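You operate a simulated robot arm through the tools that you are given. There is no shell and no other tool.

The job below is to be done with a simulated two-armed robot. You get a single attempt, and the scene is never put back.

TASK
Charge the flat pack in dock B, then stand it on the charging bench.
Fine: watch the dock's display till it reads Full; charger off before the pack comes out; the other packs stay.

It is judged by the outcome, as a careful person would: the job done as asked, and still so three seconds after it is handed in. It fails if anything else is knocked over, pushed out of place, dropped, spilled or broken.

THE ROBOT
Two 7-joint arms with fingered hands on one trunk that stands fixed in place. Base frame: the origin is at the foot of the trunk, x ahead of it, y to its left, z up. Units: mm, degrees, N and s.
The left shoulder is at [70, 157, 1289], the right one opposite. With the tool pointing down near the work surface each hand reaches from about 300 to 900 mm from the base axis, measured 20 degrees to its own side. Payload 5 kg a hand.
Tool frame (each hand has its own): the origin (TCP) lies between the finger pads and is the grasp point; the fingertips stand 31 mm ahead of it; z points along the fingers, y is the line along which they close. The gripper opens to 156 mm; its body begins 88 mm behind the TCP. The gripper is a hand of 4 fingers: y runs from the thumb to the fingers, the wrist lies at [0, 0, -249] in the tool frame, and closing takes about 1.5 s.
Orientation is that of the tool frame in the base frame, as a unit quaternion [x, y, z, w]. With the fingers straight down and closing along the base's y, the tool's x points along the base's -x, its y along +y and its z along -z.

THE INTERFACE
- The arms move only by the tool apply_moves. It takes "left_rows", "right_rows" or both (then of equal length, played together; a hand with none holds still); each is a list of rows, each a list of 7 numbers: the shift along the base's x, y, z in units of 30 mm (1.0 is 30 mm), then the turn, a rotation vector about the base's x, y, z in units of 4 degrees (1.0 is 4 degrees), then the gripper command, from -1 (shut) to 1 (fully open), values between in proportion. In form: [[tx, ty, tz, wx, wy, wz, claw], ...]. A call has 1 to 20 rows; each row shifts and turns the commanded pose from where the row before left it. A call with a number of a shift or a turn outside -1 to 1 is refused whole. Rows are played at 5 a second. More than 50 mm and 8.6 degrees between two rows, or a gripper value outside its range, and nothing of the call is played. A pose out of reach is approached as far as the arm can. The call stops where the force on the tool passes 40 N (or 10 N more than at its start, if that is more) or the arm is blocked; 0.2 s more then pass. The fingers move at their own pace (about 108 mm/s each) and stop on an object; they squeeze with about 30 N. The grip force told is the motor's: it shows also when the fingers shut on nothing. Time passes only in rows, and 0.2 s behind the last, so rows that do not move let the fingers close. The reply holds the time, the measured pose of the TCP, the force on the tool along the base axes, the opening and the grip force, in the units named above and with some noise, with the torque about the TCP (base axes, N m) and any sound that the robot's microphone picked up, and new pictures: "show" is both (left out), scene, wrist or none (wrist: the cameras of the hands that moved).
- Cameras (640 x 400 px; columns grow to the right, rows downward): "scene" is now at [118.5, -55.6, 1525.2]; the picture's right is [-0.68, -0.73, -0.00], its down [-0.43, 0.40, -0.81] and it looks along [0.60, -0.55, -0.58] (base axes); focal length 291 px, centre (320, 200). "left" rides on the left gripper at [-72, 2, -111] in its tool frame; the picture's right is [-0.02, -1.00, 0.00], its down [0.84, -0.02, -0.54] and it looks along [0.54, -0.01, 0.84] (tool axes); focal length 234 px, centre (320, 200). "right" rides on the right gripper at [72, 2, -111] in its tool frame; the picture's right is [-0.02, 1.00, 0.00], its down [-0.84, -0.02, -0.54] and it looks along [-0.54, -0.01, 0.84] (tool axes); focal length 234 px, centre (320, 200). There is no depth. A picture from a camera that has moved, and an enlarged one, comes with that camera's place and axes in the base frame and with its lens. The place of the scene camera against the robot may be out by one fixed shift of up to 12 mm in any direction.
- raise_lower(by): slides the trunk up (or, below 0, down) by that many mm; the arms and the scene camera ride with it, the base frame stays. It gives what a move gives, with no picture.
- preshape(shape, hand): the hand has 4 fingers and takes this shape, open, in about a second: jaw (thumb against the fingers, like two jaws); tri (thumb and two fingers); tip (a fingertip pinch); poke (one finger out to press); point (the index stretched); flat (the hand flat); cup (the hand cupped); fist (a fist). The gripper value then closes the fingers along that shape, each until it touches; the sizes above hold for jaw. It gives what a move gives, with no picture.
- head_to(pan, tilt): turns the head with the scene camera to pan (to the left, within 86 degrees either way) and tilt (down, from -29 to 69), counted from straight ahead of the robot. It gives what a move gives, and a new picture of the scene camera.
- enlarge(camera, box): a new picture of the part [left, top, right, bottom] of that camera's present view, enlarged. The clock stands still meanwhile.
- hand_in(): hands the job in; it is judged then, once.

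Nothing tells you positions but the pictures and the camera data. Unless the task says otherwise, let go and move clear before handing in.

The tools are called after "Emit:" as name(argument=value, ...) on one line, values as JSON. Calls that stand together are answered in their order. apply_moves: Moves the arms, as the interface text tells. Its arguments: {"type":"object","properties":{"left_rows":{"type":"array","items":{"type":"array","items":{"type":"number"}}},"right_rows":{"type":"array","items":{"type":"array","items":{"type":"number"}}},"show":{"type":"string","enum":["both","scene","wrist","none"]}},"required":[]} The other tools are called the same way: raise_lower (by) moves the trunk up or down; preshape (shape, hand) gives the hand a shape; head_to (pan, tilt) turns the head that bears the scene camera; enlarge (camera, box) takes an enlarged picture of a part of a camera's view; hand_in () hands the job in.

At the start:

```text
t: 0.0
left_tcp_pos: [607.9, -57.7, 1278.3]
left_ee_rot: [0.0, 1.0, 0.0, 0.0]
left_ft_force: [0.3, 0.0, 0.4]
left_torque: [-0.03, -0.03, 0.0]
left_opening: 155.9
left_grip_force: 0.0
left_shape: jaw
right_tcp_pos: [332.7, -418.9, 1233.0]
right_ee_rot: [0.0, 1.0, 0.0, 0.001]
right_ft_force: [0.7, 0.4, 1.0]
right_torque: [0.01, 0.0, 0.01]
right_opening: 156.0
right_grip_force: 0.1
right_shape: jaw
trunk travel left (down, up): [-675.0, 265.0]
head pan, tilt (commanded): [-42.8, 35.7]
```

scene: 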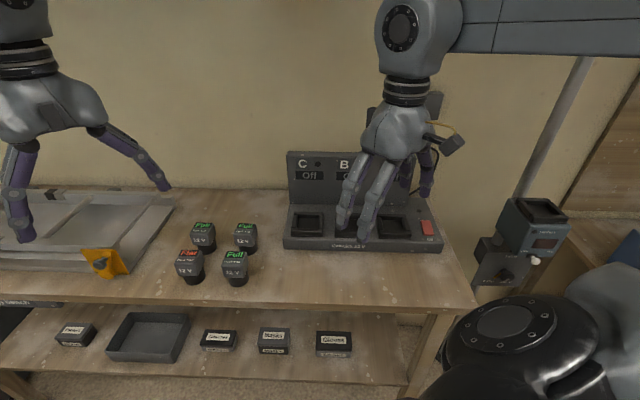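
right: 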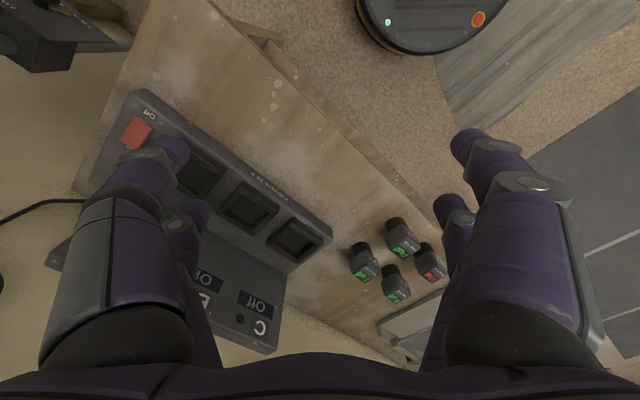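
left: 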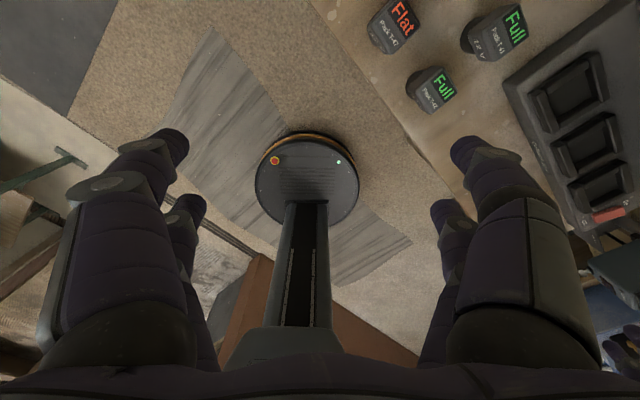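

I see a bench with a three-slot charger (docks C, B, A), four packs (one reading "Flat" in red, three "Full"), and a red switch. I'll look closer at the charger and packs before moving.

Emit:
enlarge(camera="scene", box=[270, 130, 470, 260])

Emit:
enlarge(camera="scene", box=[150, 200, 290, 300])

Emit:
enlarge(camera="right", box=[40, 80, 340, 360])

Emit:
enlarge(camera="left", box=[340, 0, 640, 240])

```text
3.08 times, centred on (370, 195) of scene
camera zoom: at [118.5, -55.6, 1525.2], right [-0.68, -0.73, 0.0], down [-0.43, 0.4, -0.81], along [0.6, -0.55, -0.58], focal length 896 px, centre (166, 215)
```

zoom: 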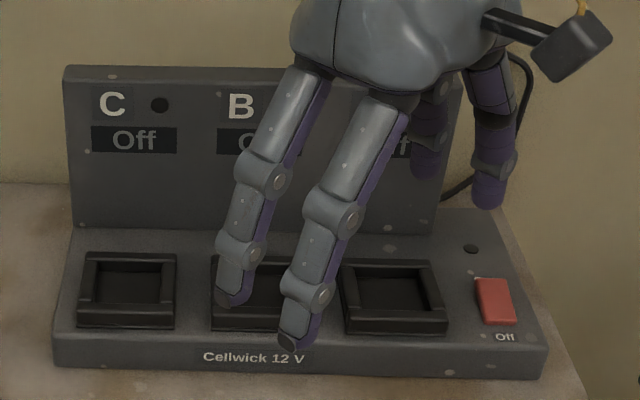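

```text
4.00 times, centred on (220, 250) of scene
camera zoom: at [118.5, -55.6, 1525.2], right [-0.68, -0.73, 0.0], down [-0.43, 0.4, -0.81], along [0.6, -0.55, -0.58], focal length 1164 px, centre (720, 0)
```

zoom: 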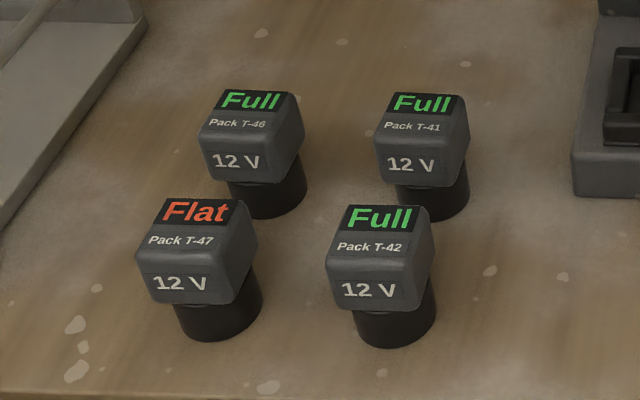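

```text
1.43 times, centred on (190, 220) of right
camera zoom: at [261.3, -417.7, 1344.3], right [0.02, 1.0, 0.0], down [0.84, -0.02, 0.54], along [0.54, -0.01, -0.84], focal length 334 px, centre (506, 171)
```

zoom: 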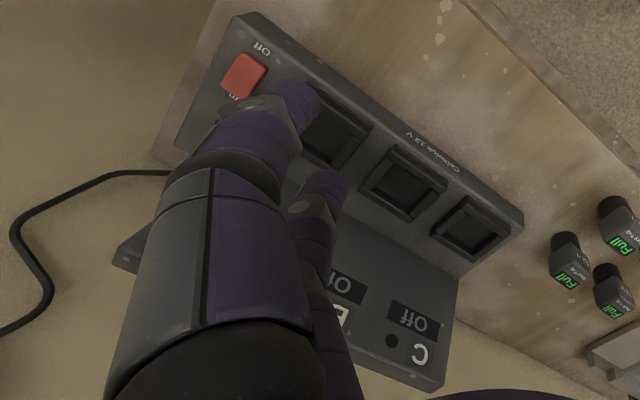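

```text
1.67 times, centred on (490, 120) of left
camera zoom: at [679.3, -55.8, 1387.1], right [0.02, -1.0, 0.0], down [-0.84, -0.02, 0.54], along [-0.54, -0.01, -0.84], focal length 390 px, centre (37, 333)
```

zoom: 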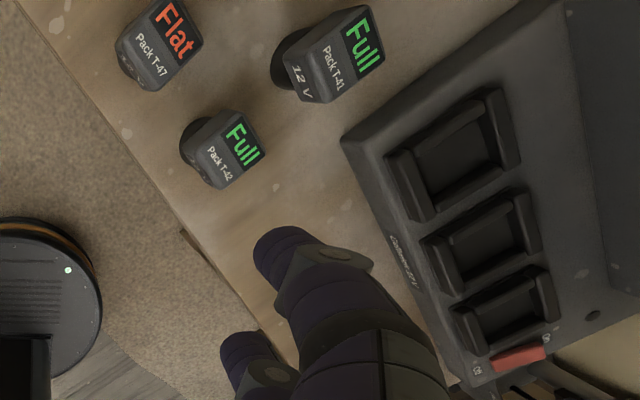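

I can see pack T-47 reads Flat. The dock tray runs along the back wall, and there are other objects nearby I want to identify before acting, so I'll look around.

Emit:
head_to(pan=-20, tilt=40)

Emit:
head_to(pan=-65, tilt=40)

```text
t: 0.9
left_tcp_pos: [607.5, -57.4, 1275.4]
left_ee_rot: [0.0, 1.0, 0.0, 0.0]
left_ft_force: [-0.7, 0.1, -0.2]
left_torque: [-0.02, -0.01, 0.03]
left_opening: 155.9
left_grip_force: 0.1
left_shape: jaw
right_tcp_pos: [332.5, -418.8, 1233.7]
right_ee_rot: [0.0, 1.0, 0.0, 0.0]
right_ft_force: [0.3, -1.1, 0.1]
right_torque: [-0.01, 0.01, 0.01]
right_opening: 156.1
right_grip_force: 0.0
right_shape: jaw
trunk travel left (down, up): [-675.0, 265.0]
head pan, tilt (commanded): [-20.0, 40.0]
camera scene: at [134.0, -25.2, 1518.7], right [-0.34, -0.94, 0.0], down [-0.6, 0.22, -0.77], along [0.72, -0.26, -0.64], focal length 291 px, centre (320, 200)
```

scene: 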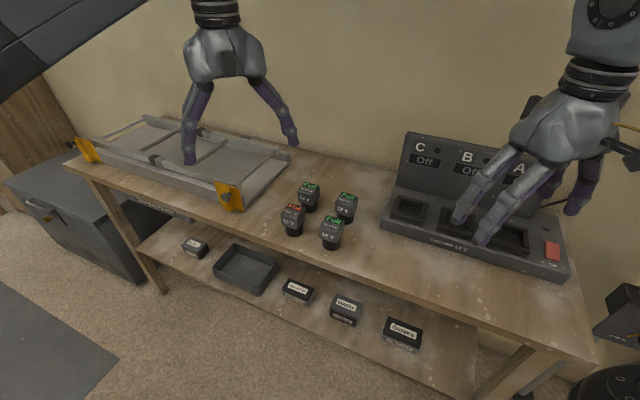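

```text
t: 2.0
left_tcp_pos: [607.7, -57.6, 1276.4]
left_ee_rot: [0.0, 1.0, 0.0, 0.0]
left_ft_force: [-0.5, -0.1, 0.3]
left_torque: [0.02, -0.02, -0.02]
left_opening: 155.8
left_grip_force: 0.1
left_shape: jaw
right_tcp_pos: [331.5, -418.4, 1233.6]
right_ee_rot: [0.0, 1.0, 0.0, -0.001]
right_ft_force: [-0.1, -1.0, -0.9]
right_torque: [-0.01, -0.02, 0.05]
right_opening: 155.9
right_grip_force: 0.0
right_shape: jaw
trunk travel left (down, up): [-675.0, 265.0]
head pan, tilt (commanded): [-65.0, 40.0]
camera scene: at [90.2, -73.0, 1518.7], right [-0.91, -0.42, 0.0], down [-0.27, 0.58, -0.77], along [0.32, -0.69, -0.64], focal length 291 px, centre (320, 200)
```

scene: 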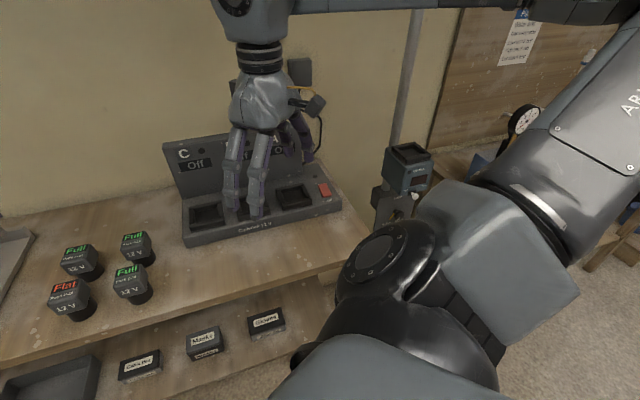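

The charger sits on the wooden bench with the packs; there's a notice on the right wall I'll read, and then I'll look left to make sure which surface is "the charging bench".

Emit:
enlarge(camera="scene", box=[370, 0, 570, 240])

Emit:
head_to(pan=-80, tilt=20)

Emit:
head_to(pan=10, tilt=40)

Emit:
head_to(pan=60, tilt=35)

```text
1.67 times, centred on (470, 120) of scene
camera zoom: at [90.2, -73.0, 1518.7], right [-0.91, -0.42, 0.0], down [-0.27, 0.58, -0.77], along [0.32, -0.69, -0.64], focal length 485 px, centre (70, 333)
```

zoom: 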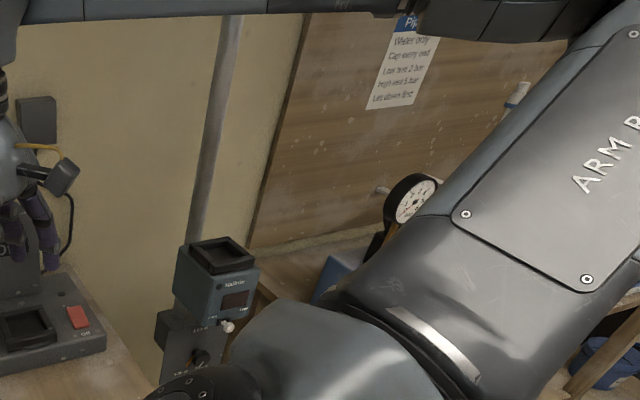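

```text
t: 2.8
left_tcp_pos: [608.5, -57.2, 1277.1]
left_ee_rot: [0.0, 1.0, 0.0, 0.001]
left_ft_force: [-0.6, -0.1, 0.2]
left_torque: [0.02, 0.01, -0.03]
left_opening: 155.9
left_grip_force: 0.1
left_shape: jaw
right_tcp_pos: [332.6, -418.6, 1233.5]
right_ee_rot: [0.0, 1.0, 0.0, 0.0]
right_ft_force: [-0.4, -0.5, 0.3]
right_torque: [0.0, 0.02, 0.0]
right_opening: 155.9
right_grip_force: 0.0
right_shape: jaw
trunk travel left (down, up): [-675.0, 265.0]
head pan, tilt (commanded): [-80.0, 20.0]
camera scene: at [70.4, -87.7, 1550.1], right [-0.98, -0.17, 0.0], down [-0.06, 0.34, -0.94], along [0.16, -0.93, -0.34], focal length 291 px, centre (320, 200)
```

scene: 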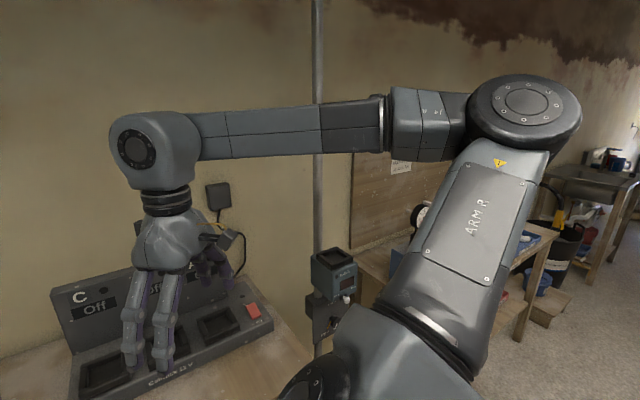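

```text
t: 4.5
left_tcp_pos: [608.6, -57.5, 1276.7]
left_ee_rot: [0.0, 1.0, 0.0, 0.0]
left_ft_force: [0.7, 0.4, 0.5]
left_torque: [-0.03, -0.01, 0.0]
left_opening: 156.0
left_grip_force: 0.1
left_shape: jaw
right_tcp_pos: [332.6, -418.9, 1233.0]
right_ee_rot: [0.0, 1.0, 0.0, 0.0]
right_ft_force: [0.5, -0.7, 0.5]
right_torque: [0.0, -0.01, 0.0]
right_opening: 156.1
right_grip_force: 0.2
right_shape: jaw
trunk travel left (down, up): [-675.0, 265.0]
head pan, tilt (commanded): [10.0, 40.0]
camera scene: at [137.9, 18.7, 1518.7], right [0.17, -0.98, 0.0], down [-0.63, -0.11, -0.77], along [0.75, 0.13, -0.64], focal length 291 px, centre (320, 200)
```

scene: 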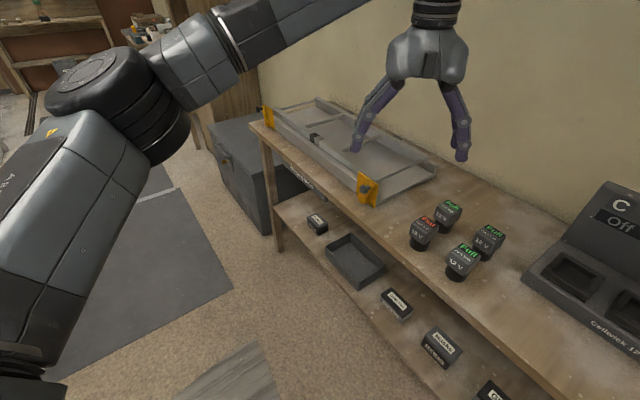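

```text
t: 5.7
left_tcp_pos: [609.1, -57.0, 1276.0]
left_ee_rot: [0.0, 1.0, 0.001, 0.0]
left_ft_force: [0.6, -0.6, -0.1]
left_torque: [0.02, 0.01, -0.02]
left_opening: 156.0
left_grip_force: 0.0
left_shape: jaw
right_tcp_pos: [332.4, -417.5, 1233.4]
right_ee_rot: [0.0, 1.0, -0.001, 0.0]
right_ft_force: [0.3, -0.2, 0.0]
right_torque: [-0.02, 0.0, -0.03]
right_opening: 156.0
right_grip_force: 0.1
right_shape: jaw
trunk travel left (down, up): [-675.0, 265.0]
head pan, tilt (commanded): [60.0, 35.0]
camera scene: at [98.3, 80.2, 1526.3], right [0.87, -0.5, 0.0], down [-0.29, -0.5, -0.82], along [0.41, 0.71, -0.57], focal length 291 px, centre (320, 200)
```

scene: 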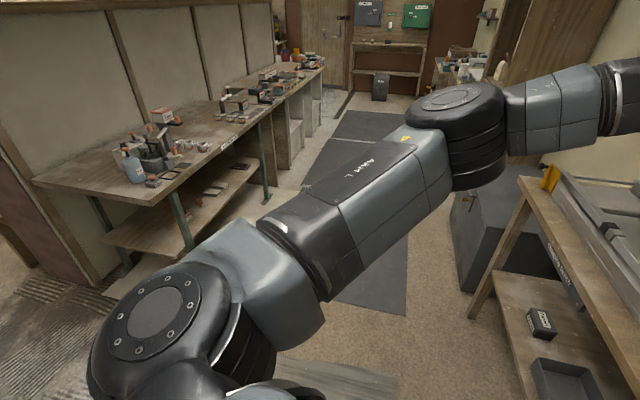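

The bench in front has a label on its left front edge; I'll read it and then go back to viewing the packs and charger.

Emit:
enlarge(camera="scene", box=[520, 200, 640, 320])

Emit:
head_to(pan=-30, tilt=45)

Emit:
enlarge(camera="scene", box=[0, 60, 300, 260])

Emit:
enlarge(camera="scene", box=[230, 130, 370, 230])

Emit:
enlarge(camera="scene", box=[330, 80, 550, 240])

```text
3.33 times, centred on (580, 260) of scene
camera zoom: at [98.3, 80.2, 1526.3], right [0.87, -0.5, 0.0], down [-0.29, -0.5, -0.82], along [0.41, 0.71, -0.57], focal length 970 px, centre (-547, 0)
```

zoom: 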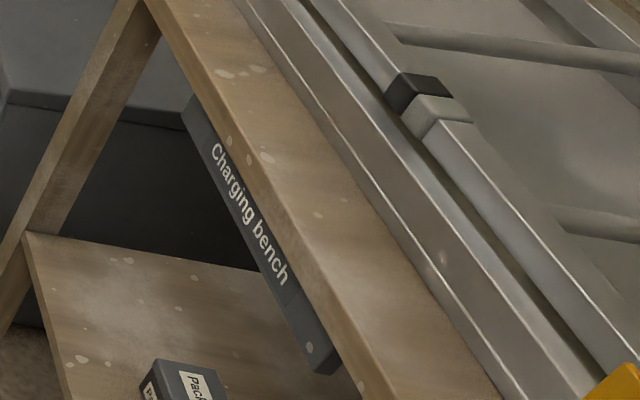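

```text
t: 7.3
left_tcp_pos: [608.2, -56.2, 1276.6]
left_ee_rot: [0.0, 1.0, 0.0, 0.0]
left_ft_force: [0.1, -0.3, 0.6]
left_torque: [0.01, -0.02, 0.01]
left_opening: 155.8
left_grip_force: 0.0
left_shape: jaw
right_tcp_pos: [332.7, -418.5, 1232.5]
right_ee_rot: [0.0, 1.0, 0.0, 0.0]
right_ft_force: [0.3, 1.0, -1.1]
right_torque: [-0.03, 0.02, -0.01]
right_opening: 155.7
right_grip_force: 0.0
right_shape: jaw
trunk travel left (down, up): [-675.0, 265.0]
head pan, tilt (commanded): [-30.0, 45.0]
camera scene: at [124.7, -36.6, 1511.5], right [-0.5, -0.87, 0.0], down [-0.61, 0.35, -0.71], along [0.61, -0.35, -0.71], focal length 291 px, centre (320, 200)
```

scene: 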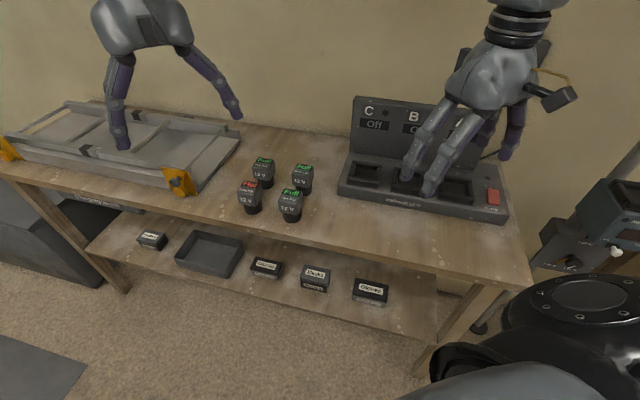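

```text
2.00 times, centred on (150, 160) of scene
camera zoom: at [124.7, -36.6, 1511.5], right [-0.5, -0.87, 0.0], down [-0.61, 0.35, -0.71], along [0.61, -0.35, -0.71], focal length 582 px, centre (660, 280)
```

zoom: 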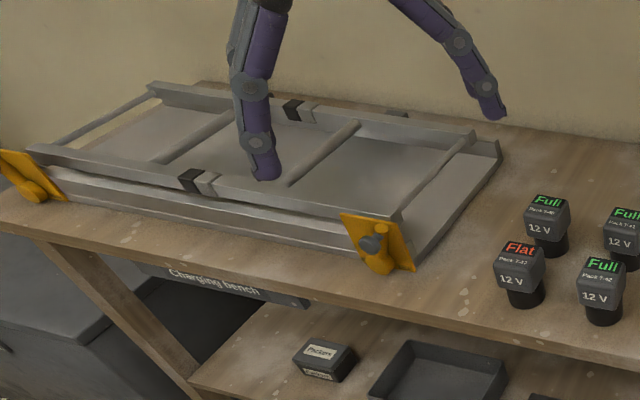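

```text
4.00 times, centred on (300, 180) of scene
camera zoom: at [124.7, -36.6, 1511.5], right [-0.5, -0.87, 0.0], down [-0.61, 0.35, -0.71], along [0.61, -0.35, -0.71], focal length 1164 px, centre (400, 280)
```

zoom: 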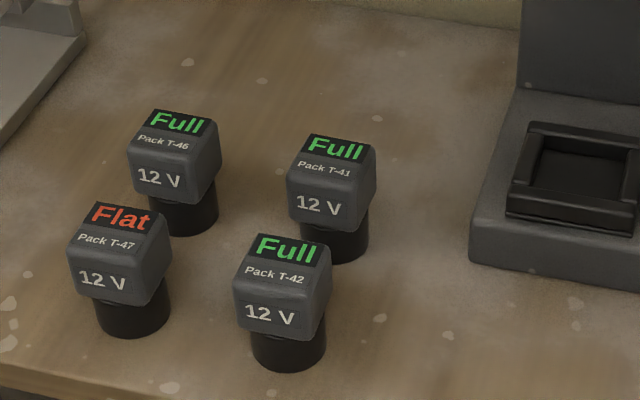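

```text
2.50 times, centred on (440, 160) of scene
camera zoom: at [124.7, -36.6, 1511.5], right [-0.5, -0.87, 0.0], down [-0.61, 0.35, -0.71], along [0.61, -0.35, -0.71], focal length 728 px, centre (20, 300)
```

zoom: 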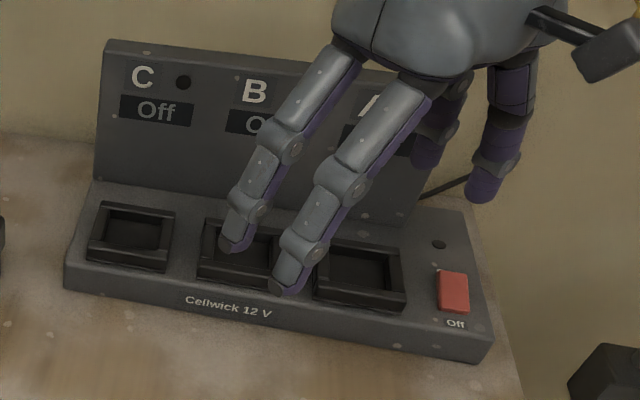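

The front label confirms the wooden bench is the charging bench. I put the flat pack T-47's top at about (720, -165, 991), the bench surface at z ≈ 907 and dock B at about (540, -566, 960), with the bench running at 45° to the base. First I'll move the left hand out of the way and turn the right hand square to the bench.

Emit:
apply_moves(left_rows=[[0, 1, 0, 0, 0, 0, 1], [0, 1, 0, 0, 0, 0, 1], [0, 1, 0, 0, 0, 0, 1], [0, 1, 0, 0, 0, 0, 1], [0, 1, 0, 0, 0, 0, 1], [0, 1, 0, 0, 0, 0, 1], [0, 1, 0, 0, 0, 0, 1], [0, 1, 0, 0, 0, 0, 1], [0, 1, 0, 0, 0, 0, 1], [0, 1, 0, 0, 0, 0, 1], [0, 0, 0, 0, 0, 0, 1]], right_rows=[[0, 0, 0, 0, 0, -1, 1], [0, 0, 0, 0, 0, -1, 1], [0, 0, 0, 0, 0, -1, 1], [0, 0, 0, 0, 0, -1, 1], [0, 0, 0, 0, 0, -1, 1], [0, 0, 0, 0, 0, -1, 1], [0, 0, 0, 0, 0, -1, 1], [0, 0, 0, 0, 0, -1, 1], [0, 0, 0, 0, 0, -1, 1], [0, 0, 0, 0, 0, -1, 1], [0, 0, 0, 0, 0, -1, 1]], show="both")

```text
t: 9.7
left_tcp_pos: [609.2, 241.9, 1278.7]
left_ee_rot: [0.0, 1.0, 0.0, 0.0]
left_ft_force: [0.7, -1.2, -0.5]
left_torque: [0.02, -0.01, 0.0]
left_opening: 156.0
left_grip_force: 0.1
left_shape: jaw
right_tcp_pos: [332.0, -419.8, 1233.7]
right_ee_rot: [0.376, 0.927, -0.001, 0.0]
right_ft_force: [-0.5, 0.5, 0.4]
right_torque: [0.01, 0.02, -0.03]
right_opening: 155.8
right_grip_force: 0.1
right_shape: jaw
trunk travel left (down, up): [-675.0, 265.0]
head pan, tilt (commanded): [-30.0, 45.0]
camera scene: at [124.9, -37.1, 1511.4], right [-0.5, -0.87, 0.0], down [-0.61, 0.35, -0.71], along [0.61, -0.35, -0.71], focal length 291 px, centre (320, 200)
camera right: at [282.9, -368.4, 1344.3], right [0.71, 0.7, 0.0], down [0.59, -0.6, 0.54], along [0.38, -0.39, -0.84], focal length 234 px, centre (320, 200)
camera left: at [678.8, 242.9, 1388.9], right [0.02, -1.0, 0.0], down [-0.84, -0.02, 0.54], along [-0.54, -0.01, -0.84], focal length 234 px, centre (320, 200)
```

scene: 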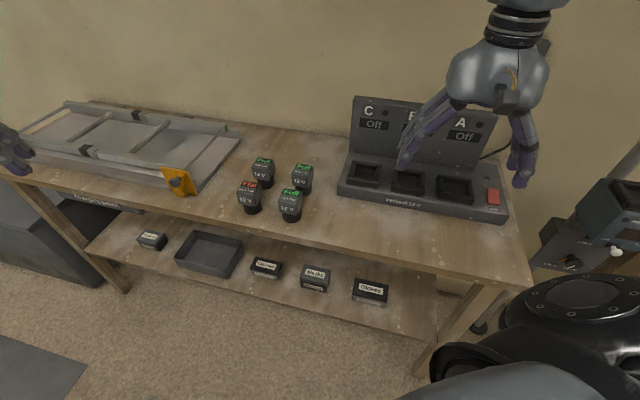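
right: 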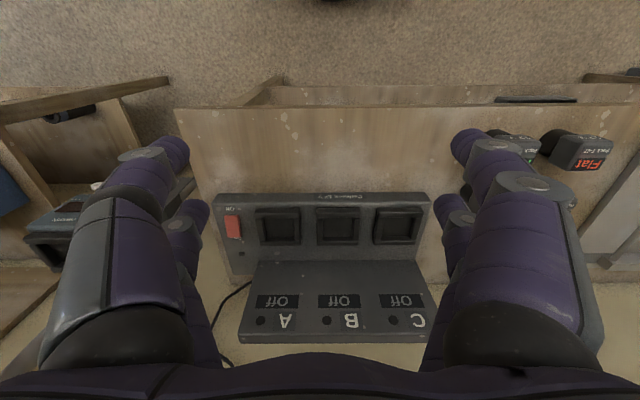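
left: 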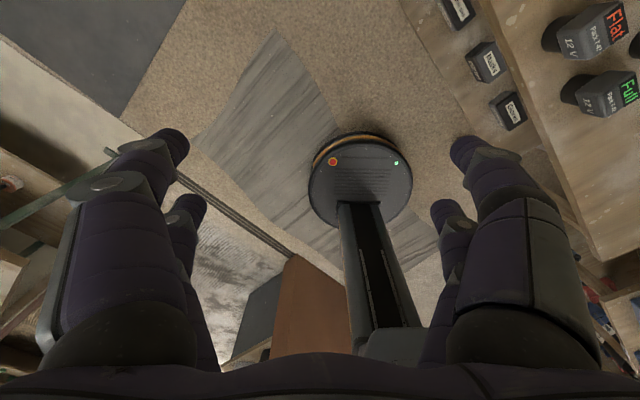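

With the right hand squared up, its camera looks straight at the charger, and the dock edges line up closely with the image. I'll enlarge the dock, switch and pack details.

Emit:
enlarge(camera="right", box=[205, 180, 445, 350])

Emit:
enlarge(camera="right", box=[490, 100, 640, 200])

Emit:
enlarge(camera="scene", box=[330, 80, 550, 240])

Emit:
enlarge(camera="left", box=[520, 0, 640, 120])

```text
2.35 times, centred on (325, 265) of right
camera zoom: at [282.9, -368.4, 1344.3], right [0.71, 0.7, 0.0], down [0.59, -0.6, 0.54], along [0.38, -0.39, -0.84], focal length 551 px, centre (308, 47)
```

zoom: 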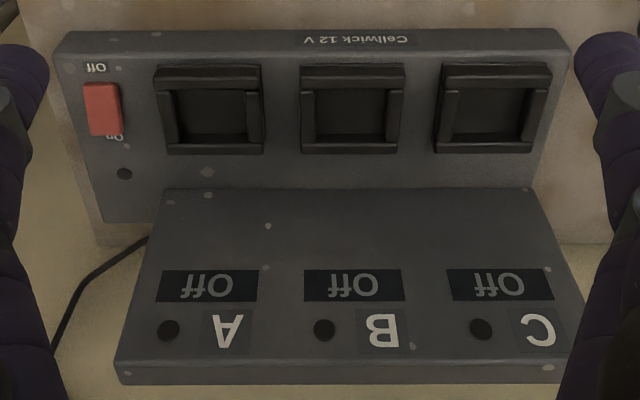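

```text
4.00 times, centred on (565, 150) of right
camera zoom: at [282.9, -368.4, 1344.3], right [0.71, 0.7, 0.0], down [0.59, -0.6, 0.54], along [0.38, -0.39, -0.84], focal length 937 px, centre (-660, 400)
```

zoom: 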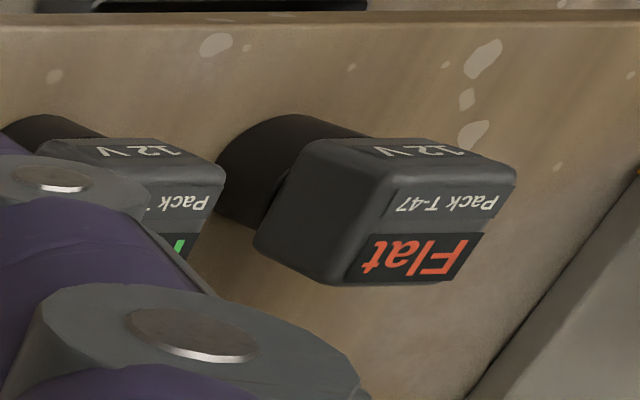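

```text
2.50 times, centred on (440, 160) of scene
camera zoom: at [124.9, -37.1, 1511.4], right [-0.5, -0.87, 0.0], down [-0.61, 0.35, -0.71], along [0.61, -0.35, -0.71], focal length 728 px, centre (20, 300)
```

zoom: 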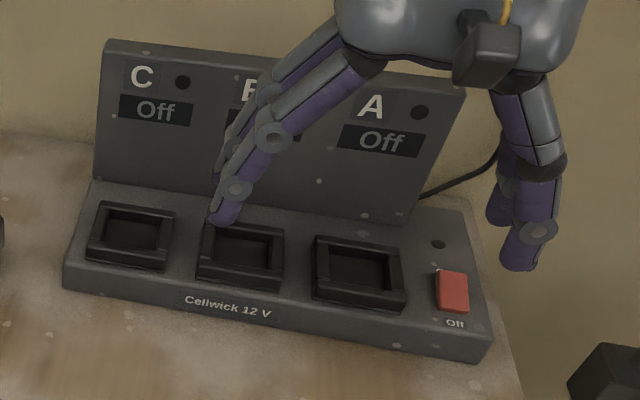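

```text
3.33 times, centred on (580, 60) of left
camera zoom: at [678.8, 242.9, 1388.9], right [0.02, -1.0, 0.0], down [-0.84, -0.02, 0.54], along [-0.54, -0.01, -0.84], focal length 781 px, centre (-547, 667)
```

zoom: 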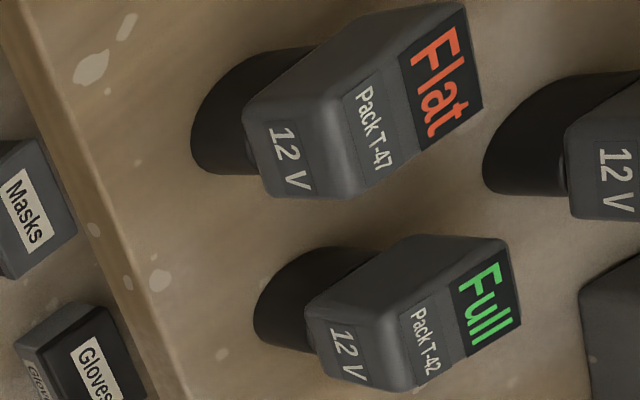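

The pack's head centre works out to about (709, -157) with its top at z ≈ 981, and the scene camera appears offset by roughly 12 mm. I'll move the right hand to hover above it.

Emit:
apply_moves(right_rows=[[0.898, 0.626, -0.1, 0, 0, 0, 1], [0.898, 0.626, -0.1, 0, 0, 0, 1], [0.898, 0.626, -0.247, 0, 0, 0, 1], [0.898, 0.626, -0.247, 0, 0, 0, 1], [0.898, 0.626, -0.247, 0, 0, 0, 1], [0.898, 0.626, -0.247, 0, 0, 0, 1], [0.898, 0.626, -0.247, 0, 0, 0, 1], [0.898, 0.626, -0.247, 0, 0, 0, 1], [0.898, 0.626, -0.247, 0, 0, 0, 1], [0.898, 0.626, -0.247, 0, 0, 0, 1], [0.898, 0.626, -0.247, 0, 0, 0, 1], [0.898, 0.626, -0.247, 0, 0, 0, 1], [0.898, 0.626, -0.247, 0, 0, 0, 1], [0.898, 0.626, -0.247, 0, 0, 0, 1], [0, 0, 0, 0, 0, 0, 1]], show="both")

Emit:
enlarge(camera="right", box=[160, 130, 480, 330])

Emit:
enlarge(camera="scene", box=[180, 60, 380, 260])

```text
t: 12.9
left_tcp_pos: [607.4, 242.3, 1278.6]
left_ee_rot: [-0.001, 1.0, 0.0, 0.0]
left_ft_force: [0.1, 0.4, 0.0]
left_torque: [-0.01, -0.03, -0.02]
left_opening: 155.7
left_grip_force: 0.0
left_shape: jaw
right_tcp_pos: [707.1, -158.0, 1140.2]
right_ee_rot: [0.375, 0.927, 0.001, 0.002]
right_ft_force: [-0.9, 0.3, 0.1]
right_torque: [0.02, -0.02, 0.02]
right_opening: 155.8
right_grip_force: 0.0
right_shape: jaw
right hand out of reach, approached as far as the arm can: row 14
trunk travel left (down, up): [-675.0, 265.0]
head pan, tilt (commanded): [-30.0, 45.0]
camera scene: at [123.2, -36.7, 1511.6], right [-0.5, -0.87, 0.0], down [-0.61, 0.35, -0.71], along [0.61, -0.35, -0.71], focal length 291 px, centre (320, 200)
camera right: at [656.4, -107.4, 1250.2], right [0.71, 0.7, 0.0], down [0.59, -0.6, 0.55], along [0.38, -0.39, -0.84], focal length 234 px, centre (320, 200)
```

scene: 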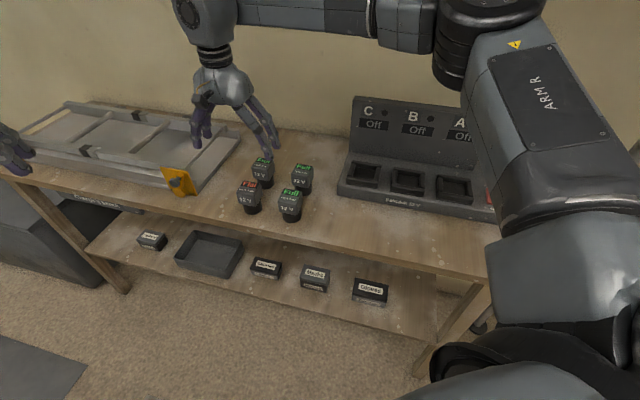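
right: 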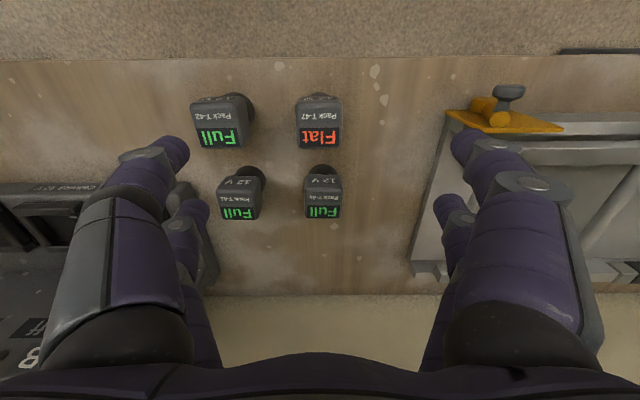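

```text
2.00 times, centred on (320, 230) of right
camera zoom: at [656.4, -107.4, 1250.2], right [0.71, 0.7, 0.0], down [0.59, -0.6, 0.55], along [0.38, -0.39, -0.84], focal length 468 px, centre (320, 140)
```

zoom: 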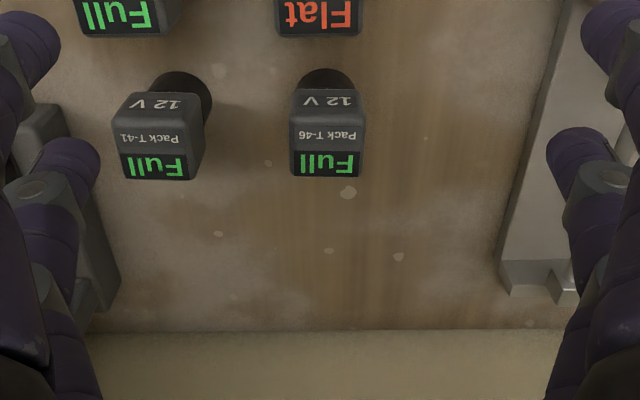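

```text
2.00 times, centred on (280, 160) of scene
camera zoom: at [123.2, -36.7, 1511.6], right [-0.5, -0.87, 0.0], down [-0.61, 0.35, -0.71], along [0.61, -0.35, -0.71], focal length 582 px, centre (400, 280)
```

zoom: 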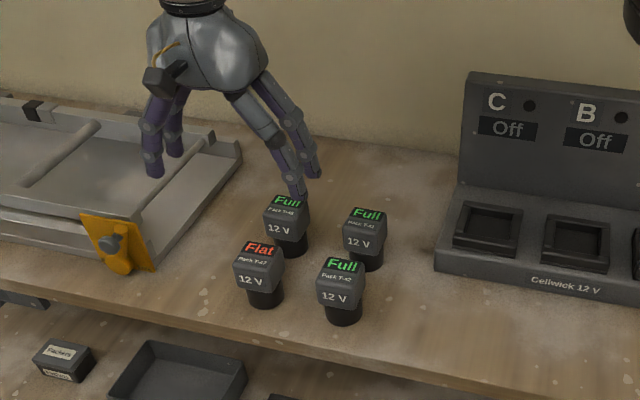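

The hand hovers nearly centred over T-47 and its faces are aligned with the fingers, but the arm reported a reach limit at this pose. I'll descend partway, still above the packs, to see whether the reach holds lower down.

Emit:
apply_moves(right_rows=[[0, 0, -0.6, 0, 0, 0, 0.6], [0, 0, -0.6, 0, 0, 0, 0.3], [0, 0, -0.6, 0, 0, 0, 0.3], [0, 0, -0.6, 0, 0, 0, 0.3], [0, 0, -0.6, 0, 0, 0, 0.3], [0, 0, 0, 0, 0, 0, 0.3]], show="both")

Emit:
enlarge(camera="right", box=[160, 50, 480, 250])

```text
t: 14.3
left_tcp_pos: [607.2, 242.8, 1278.3]
left_ee_rot: [0.001, 1.0, 0.0, 0.0]
left_ft_force: [0.2, -0.9, -0.3]
left_torque: [0.04, 0.04, 0.04]
left_opening: 155.9
left_grip_force: 0.1
left_shape: jaw
right_tcp_pos: [697.5, -163.5, 1051.0]
right_ee_rot: [0.375, 0.927, 0.0, 0.0]
right_ft_force: [0.7, -0.3, -1.0]
right_torque: [0.02, -0.01, -0.01]
right_opening: 101.8
right_grip_force: 0.0
right_shape: jaw
right hand out of reach, approached as far as the arm can: row 3, 5
trunk travel left (down, up): [-675.0, 265.0]
head pan, tilt (commanded): [-30.0, 45.0]
camera scene: at [124.7, -36.1, 1511.5], right [-0.5, -0.87, 0.0], down [-0.61, 0.35, -0.71], along [0.61, -0.35, -0.71], focal length 291 px, centre (320, 200)
camera right: at [647.6, -112.6, 1161.9], right [0.71, 0.7, 0.0], down [0.59, -0.6, 0.54], along [0.38, -0.39, -0.84], focal length 234 px, centre (320, 200)
```

scene: 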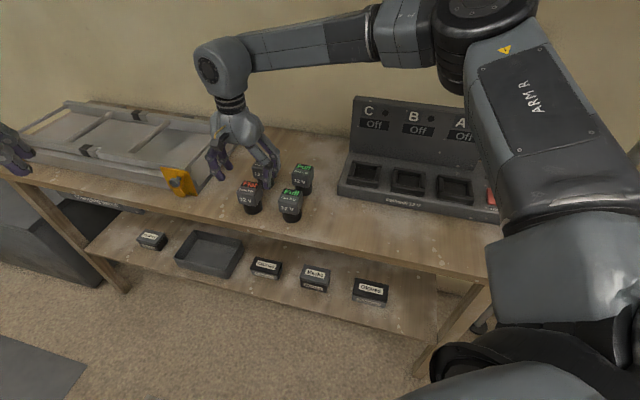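
right: 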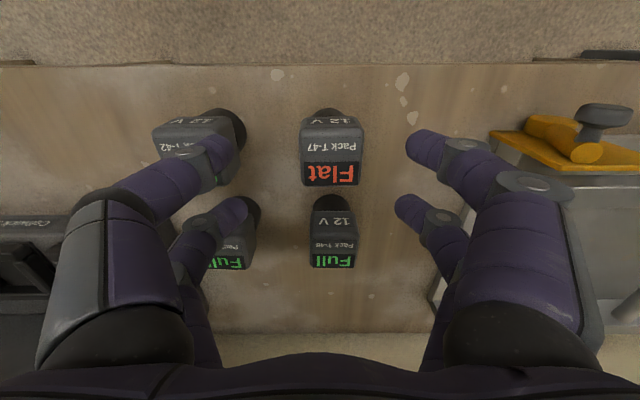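

```text
2.00 times, centred on (320, 150) of right
camera zoom: at [647.6, -112.6, 1161.9], right [0.71, 0.7, 0.0], down [0.59, -0.6, 0.54], along [0.38, -0.39, -0.84], focal length 468 px, centre (320, 300)
```

zoom: 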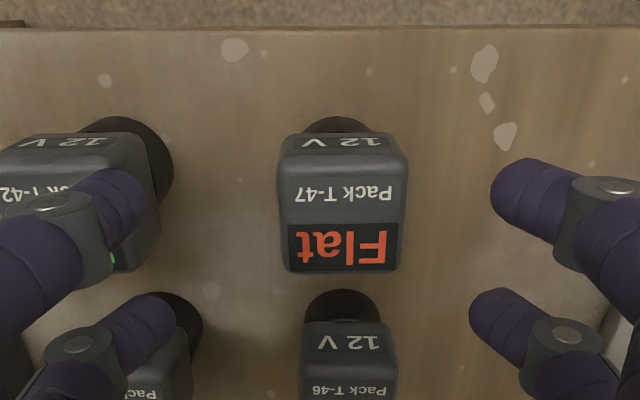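

Lower down, the arm got pulled about 12 mm short, so its reach shrinks as it descends. I'll raise the hand relative to the trunk, where it reaches well, and then lower the trunk instead.

Emit:
apply_moves(right_rows=[[0, 0, 1, 0, 0, 0, 0.3], [0, 0, 1, 0, 0, 0, 0.3], [0, 0, 1, 0, 0, 0, 0.3], [0, 0, 1, 0, 0, 0, 0.3], [0, 0, 1, 0, 0, 0, 0.3], [0, 0, 0, 0, 0, 0, 0.3]], show="none")

```text
t: 15.7
left_tcp_pos: [607.5, 241.4, 1278.7]
left_ee_rot: [0.0, 1.0, 0.0, -0.001]
left_ft_force: [-0.2, -0.7, 0.6]
left_torque: [-0.02, 0.04, -0.01]
left_opening: 155.8
left_grip_force: 0.1
left_shape: jaw
right_tcp_pos: [699.9, -161.0, 1199.3]
right_ee_rot: [0.375, 0.927, 0.001, 0.0]
right_ft_force: [1.1, -0.7, -0.1]
right_torque: [0.04, 0.01, 0.0]
right_opening: 102.0
right_grip_force: 0.0
right_shape: jaw
trunk travel left (down, up): [-675.0, 265.0]
head pan, tilt (commanded): [-30.0, 45.0]
```

The hand is back up and slightly short of centre. I'll shift it over the pack's centre (708.5, -160), narrow the opening to about 78 mm so the thumb clears T-42, then lower the trunk.

Emit:
apply_moves(right_rows=[[0.287, 0.033, 0, 0, 0, 0, 0], [0, 0, 0, 0, 0, 0.25, 0], [0, 0, 0, 0, 0, 0, 0]], show="none")

Emit:
raise_lower(by=-150)

Emit:
apply_moves(right_rows=[[0, 0, 0, 0, 0, 0, 0]], show="both")

Emit:
enlarge(camera="right", box=[160, 50, 480, 250])

```text
t: 16.5
left_tcp_pos: [607.5, 242.0, 1278.6]
left_ee_rot: [0.0, 1.0, 0.0, 0.0]
left_ft_force: [-0.2, -0.3, 0.8]
left_torque: [-0.01, 0.0, 0.03]
left_opening: 156.0
left_grip_force: 0.1
left_shape: jaw
right_tcp_pos: [708.1, -160.8, 1200.5]
right_ee_rot: [0.367, 0.93, 0.0, 0.0]
right_ft_force: [-0.2, -0.8, -0.4]
right_torque: [0.01, 0.06, -0.02]
right_opening: 78.8
right_grip_force: 0.0
right_shape: jaw
trunk travel left (down, up): [-675.0, 265.0]
head pan, tilt (commanded): [-30.0, 45.0]
```

```text
t: 18.2
left_tcp_pos: [607.5, 242.7, 1128.0]
left_ee_rot: [0.0, 1.0, 0.0, 0.0]
left_ft_force: [-0.3, 0.1, -0.2]
left_torque: [0.05, 0.01, -0.03]
left_opening: 155.7
left_grip_force: 0.0
left_shape: jaw
right_tcp_pos: [707.0, -160.0, 1049.8]
right_ee_rot: [0.367, 0.93, 0.001, 0.001]
right_ft_force: [-0.3, -1.4, -0.6]
right_torque: [0.0, 0.02, -0.03]
right_opening: 78.6
right_grip_force: 0.1
right_shape: jaw
trunk travel left (down, up): [-525.0, 415.0]
head pan, tilt (commanded): [-30.0, 45.0]
```

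```text
t: 18.6
left_tcp_pos: [608.0, 241.5, 1128.1]
left_ee_rot: [0.0, 1.0, 0.001, 0.0]
left_ft_force: [0.0, 0.6, 0.4]
left_torque: [-0.01, 0.02, -0.01]
left_opening: 155.9
left_grip_force: 0.0
left_shape: jaw
right_tcp_pos: [707.3, -161.1, 1050.1]
right_ee_rot: [0.367, 0.93, 0.0, 0.0]
right_ft_force: [-0.2, 0.4, 0.2]
right_torque: [-0.01, -0.01, 0.01]
right_opening: 78.5
right_grip_force: 0.1
right_shape: jaw
trunk travel left (down, up): [-525.0, 415.0]
head pan, tilt (commanded): [-30.0, 45.0]
camera scene: at [124.8, -36.3, 1361.5], right [-0.5, -0.87, 0.0], down [-0.61, 0.35, -0.71], along [0.61, -0.35, -0.71], focal length 291 px, centre (320, 200)
camera right: at [656.3, -111.4, 1161.4], right [0.7, 0.71, 0.0], down [0.6, -0.59, 0.54], along [0.39, -0.38, -0.84], focal length 234 px, centre (320, 200)
```

scene: 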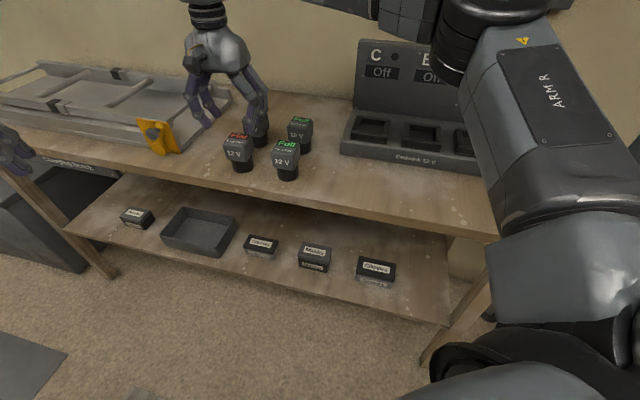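
right: 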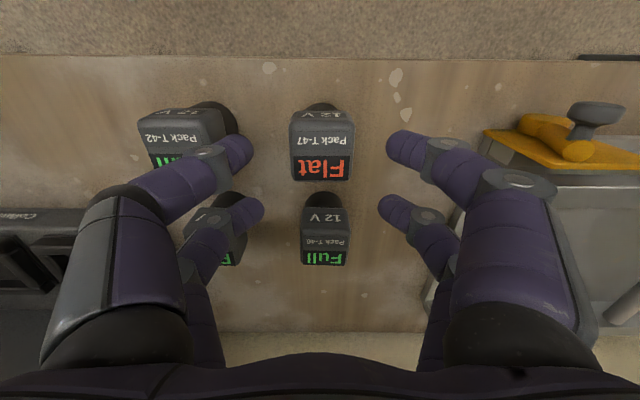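

```text
2.00 times, centred on (320, 150) of right
camera zoom: at [656.3, -111.4, 1161.4], right [0.7, 0.71, 0.0], down [0.6, -0.59, 0.54], along [0.39, -0.38, -0.84], focal length 468 px, centre (320, 300)
```

zoom: 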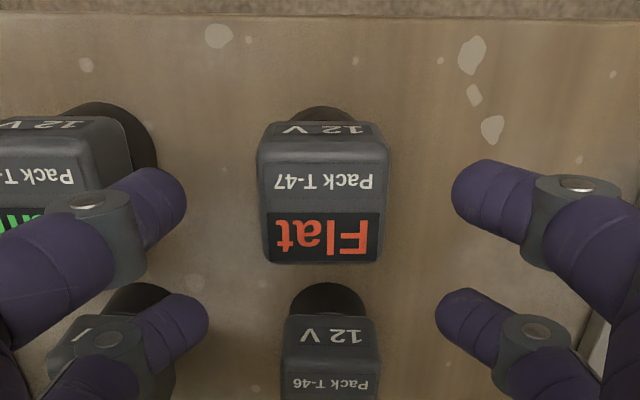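

The pack is centred between the fingers, and the fingertips straddle it with room on both sides. I'll narrow the opening to about 66 mm to keep the thumb clear of T-42 and lower the trunk in two steps to TCP z ≈ 980.

Emit:
apply_moves(right_rows=[[0, 0, 0, 0, 0, 0, -0.154], [0, 0, 0, 0, 0, 0, -0.154]], show="none")

Emit:
raise_lower(by=-40)

Emit:
enlarge(camera="right", box=[160, 50, 480, 250])

Emit:
enlarge(camera="scene", box=[180, 20, 380, 180])

```text
t: 19.2
left_tcp_pos: [607.6, 242.4, 1128.3]
left_ee_rot: [0.0, 1.0, 0.0, 0.0]
left_ft_force: [-0.2, 0.4, 0.2]
left_torque: [-0.01, 0.02, 0.01]
left_opening: 156.0
left_grip_force: 0.1
left_shape: jaw
right_tcp_pos: [706.9, -160.2, 1049.7]
right_ee_rot: [0.366, 0.93, 0.0, 0.0]
right_ft_force: [0.1, -0.8, 0.8]
right_torque: [0.01, 0.01, -0.03]
right_opening: 66.6
right_grip_force: 0.0
right_shape: jaw
trunk travel left (down, up): [-525.0, 415.0]
head pan, tilt (commanded): [-30.0, 45.0]
```

```text
t: 20.1
left_tcp_pos: [607.1, 243.2, 1088.4]
left_ee_rot: [0.0, 1.0, 0.0, 0.001]
left_ft_force: [-0.7, 1.1, -0.2]
left_torque: [-0.01, 0.01, -0.01]
left_opening: 155.8
left_grip_force: 0.1
left_shape: jaw
right_tcp_pos: [706.8, -161.2, 1011.8]
right_ee_rot: [0.366, 0.93, 0.001, 0.0]
right_ft_force: [-0.3, -0.5, 0.1]
right_torque: [0.01, -0.03, -0.01]
right_opening: 66.1
right_grip_force: 0.1
right_shape: jaw
trunk travel left (down, up): [-485.0, 455.0]
head pan, tilt (commanded): [-30.0, 45.0]
```

```text
2.00 times, centred on (320, 150) of right
camera zoom: at [655.6, -111.4, 1121.9], right [0.7, 0.71, 0.0], down [0.6, -0.59, 0.55], along [0.39, -0.38, -0.84], focal length 468 px, centre (320, 300)
```

zoom: 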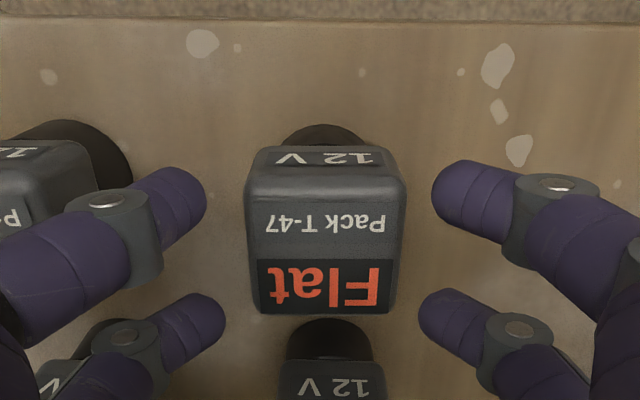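

```text
2.50 times, centred on (280, 100) of scene
camera zoom: at [124.1, -36.4, 1321.6], right [-0.5, -0.87, 0.0], down [-0.61, 0.35, -0.71], along [0.61, -0.35, -0.71], focal length 728 px, centre (420, 450)
```

zoom: 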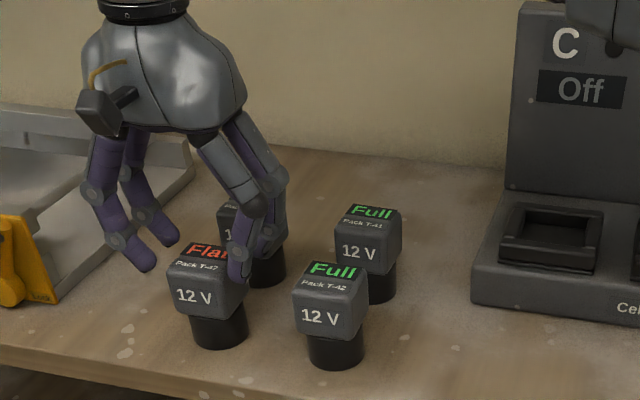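

Everything lines up with clear gaps on both sides, so I'll lower the last 31 mm and close on the head.

Emit:
raise_lower(by=-31)

Emit:
enlarge(camera="scene", box=[180, 0, 380, 160])

Emit:
enlarge(camera="right", box=[160, 50, 480, 250])

```text
t: 20.8
left_tcp_pos: [607.3, 241.5, 1057.7]
left_ee_rot: [0.0, 1.0, 0.0, 0.001]
left_ft_force: [-0.4, 0.4, -0.2]
left_torque: [-0.01, -0.02, -0.01]
left_opening: 156.2
left_grip_force: 0.0
left_shape: jaw
right_tcp_pos: [706.5, -162.0, 980.2]
right_ee_rot: [0.367, 0.93, 0.001, 0.0]
right_ft_force: [0.8, -0.5, -1.0]
right_torque: [-0.03, 0.0, 0.01]
right_opening: 66.7
right_grip_force: 0.2
right_shape: jaw
trunk travel left (down, up): [-454.0, 486.0]
head pan, tilt (commanded): [-30.0, 45.0]
```

```text
2.50 times, centred on (280, 80) of scene
camera zoom: at [124.1, -36.4, 1290.5], right [-0.5, -0.87, 0.0], down [-0.61, 0.35, -0.71], along [0.61, -0.35, -0.71], focal length 728 px, centre (420, 500)
```

zoom: 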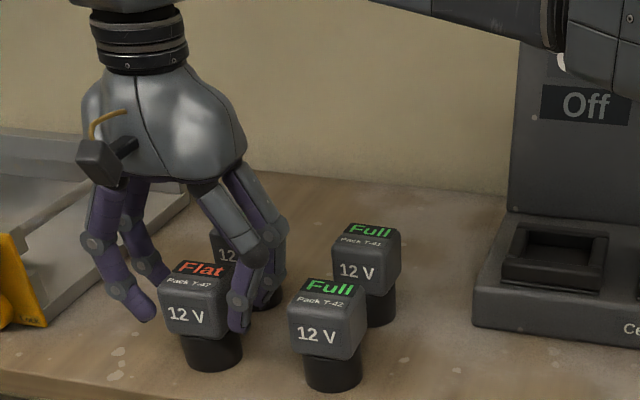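

```text
2.00 times, centred on (320, 150) of right
camera zoom: at [655.7, -111.4, 1090.8], right [0.7, 0.71, 0.0], down [0.6, -0.59, 0.55], along [0.39, -0.38, -0.84], focal length 468 px, centre (320, 300)
```

zoom: 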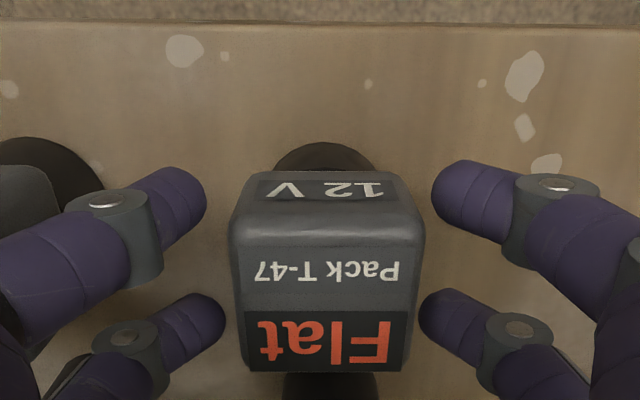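

The fingers straddle the head with clearance on both sides; closing now.

Emit:
apply_moves(right_rows=[[0, 0, 0, 0, 0, 0, -0.3], [0, 0, 0, 0, 0, 0, -0.5], [0, 0, 0, 0, 0, 0, -0.7], [0, 0, 0, 0, 0, 0, -1], [0, 0, 0, 0, 0, 0, -1], [0, 0, 0, 0, 0, 0, -1], [0, 0, 0, 0, 0, 0, -1], [0, 0, 0, 0, 0, 0, -1]], show="both")

Emit:
enlarge(camera="scene", box=[180, 0, 380, 160])

```text
t: 22.6
left_tcp_pos: [608.9, 242.0, 1056.7]
left_ee_rot: [0.0, 1.0, 0.001, 0.0]
left_ft_force: [0.6, 0.0, -0.1]
left_torque: [0.02, 0.01, 0.01]
left_opening: 155.9
left_grip_force: 0.1
left_shape: jaw
right_tcp_pos: [707.8, -160.8, 976.7]
right_ee_rot: [0.366, 0.931, 0.0, 0.0]
right_ft_force: [-0.1, 0.7, 1.1]
right_torque: [-0.01, 0.0, 0.01]
right_opening: 46.4
right_grip_force: 29.9
right_shape: jaw
trunk travel left (down, up): [-454.0, 486.0]
head pan, tilt (commanded): [-30.0, 45.0]
camera scene: at [125.0, -36.4, 1290.4], right [-0.5, -0.87, 0.0], down [-0.61, 0.35, -0.71], along [0.61, -0.35, -0.71], focal length 291 px, centre (320, 200)
camera right: at [656.4, -111.5, 1090.1], right [0.7, 0.71, 0.0], down [0.6, -0.59, 0.54], along [0.39, -0.38, -0.84], focal length 234 px, centre (320, 200)
```

scene: 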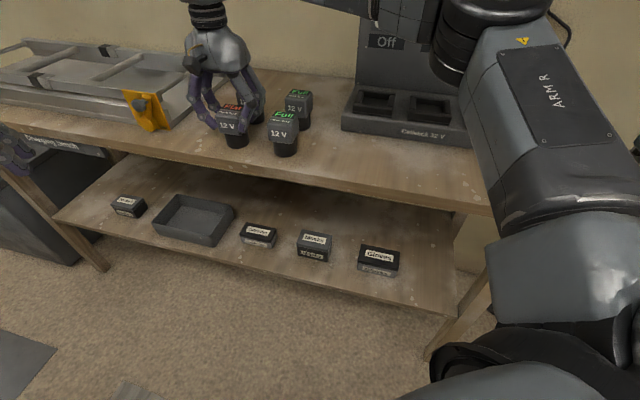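
right: 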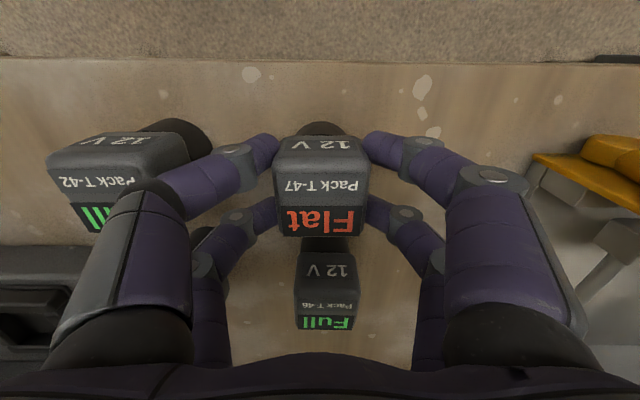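

```text
2.50 times, centred on (280, 80) of scene
camera zoom: at [125.0, -36.4, 1290.4], right [-0.5, -0.87, 0.0], down [-0.61, 0.35, -0.71], along [0.61, -0.35, -0.71], focal length 728 px, centre (420, 500)
```

zoom: 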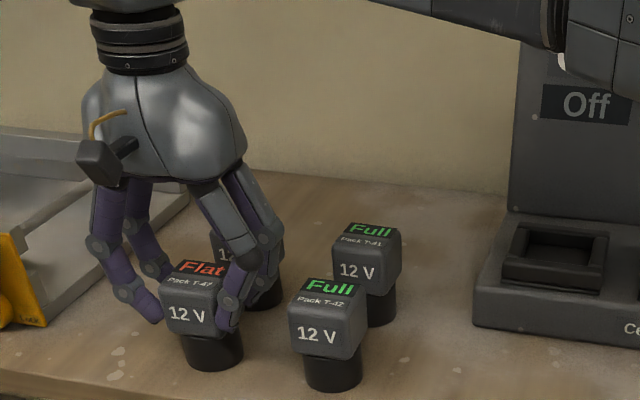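

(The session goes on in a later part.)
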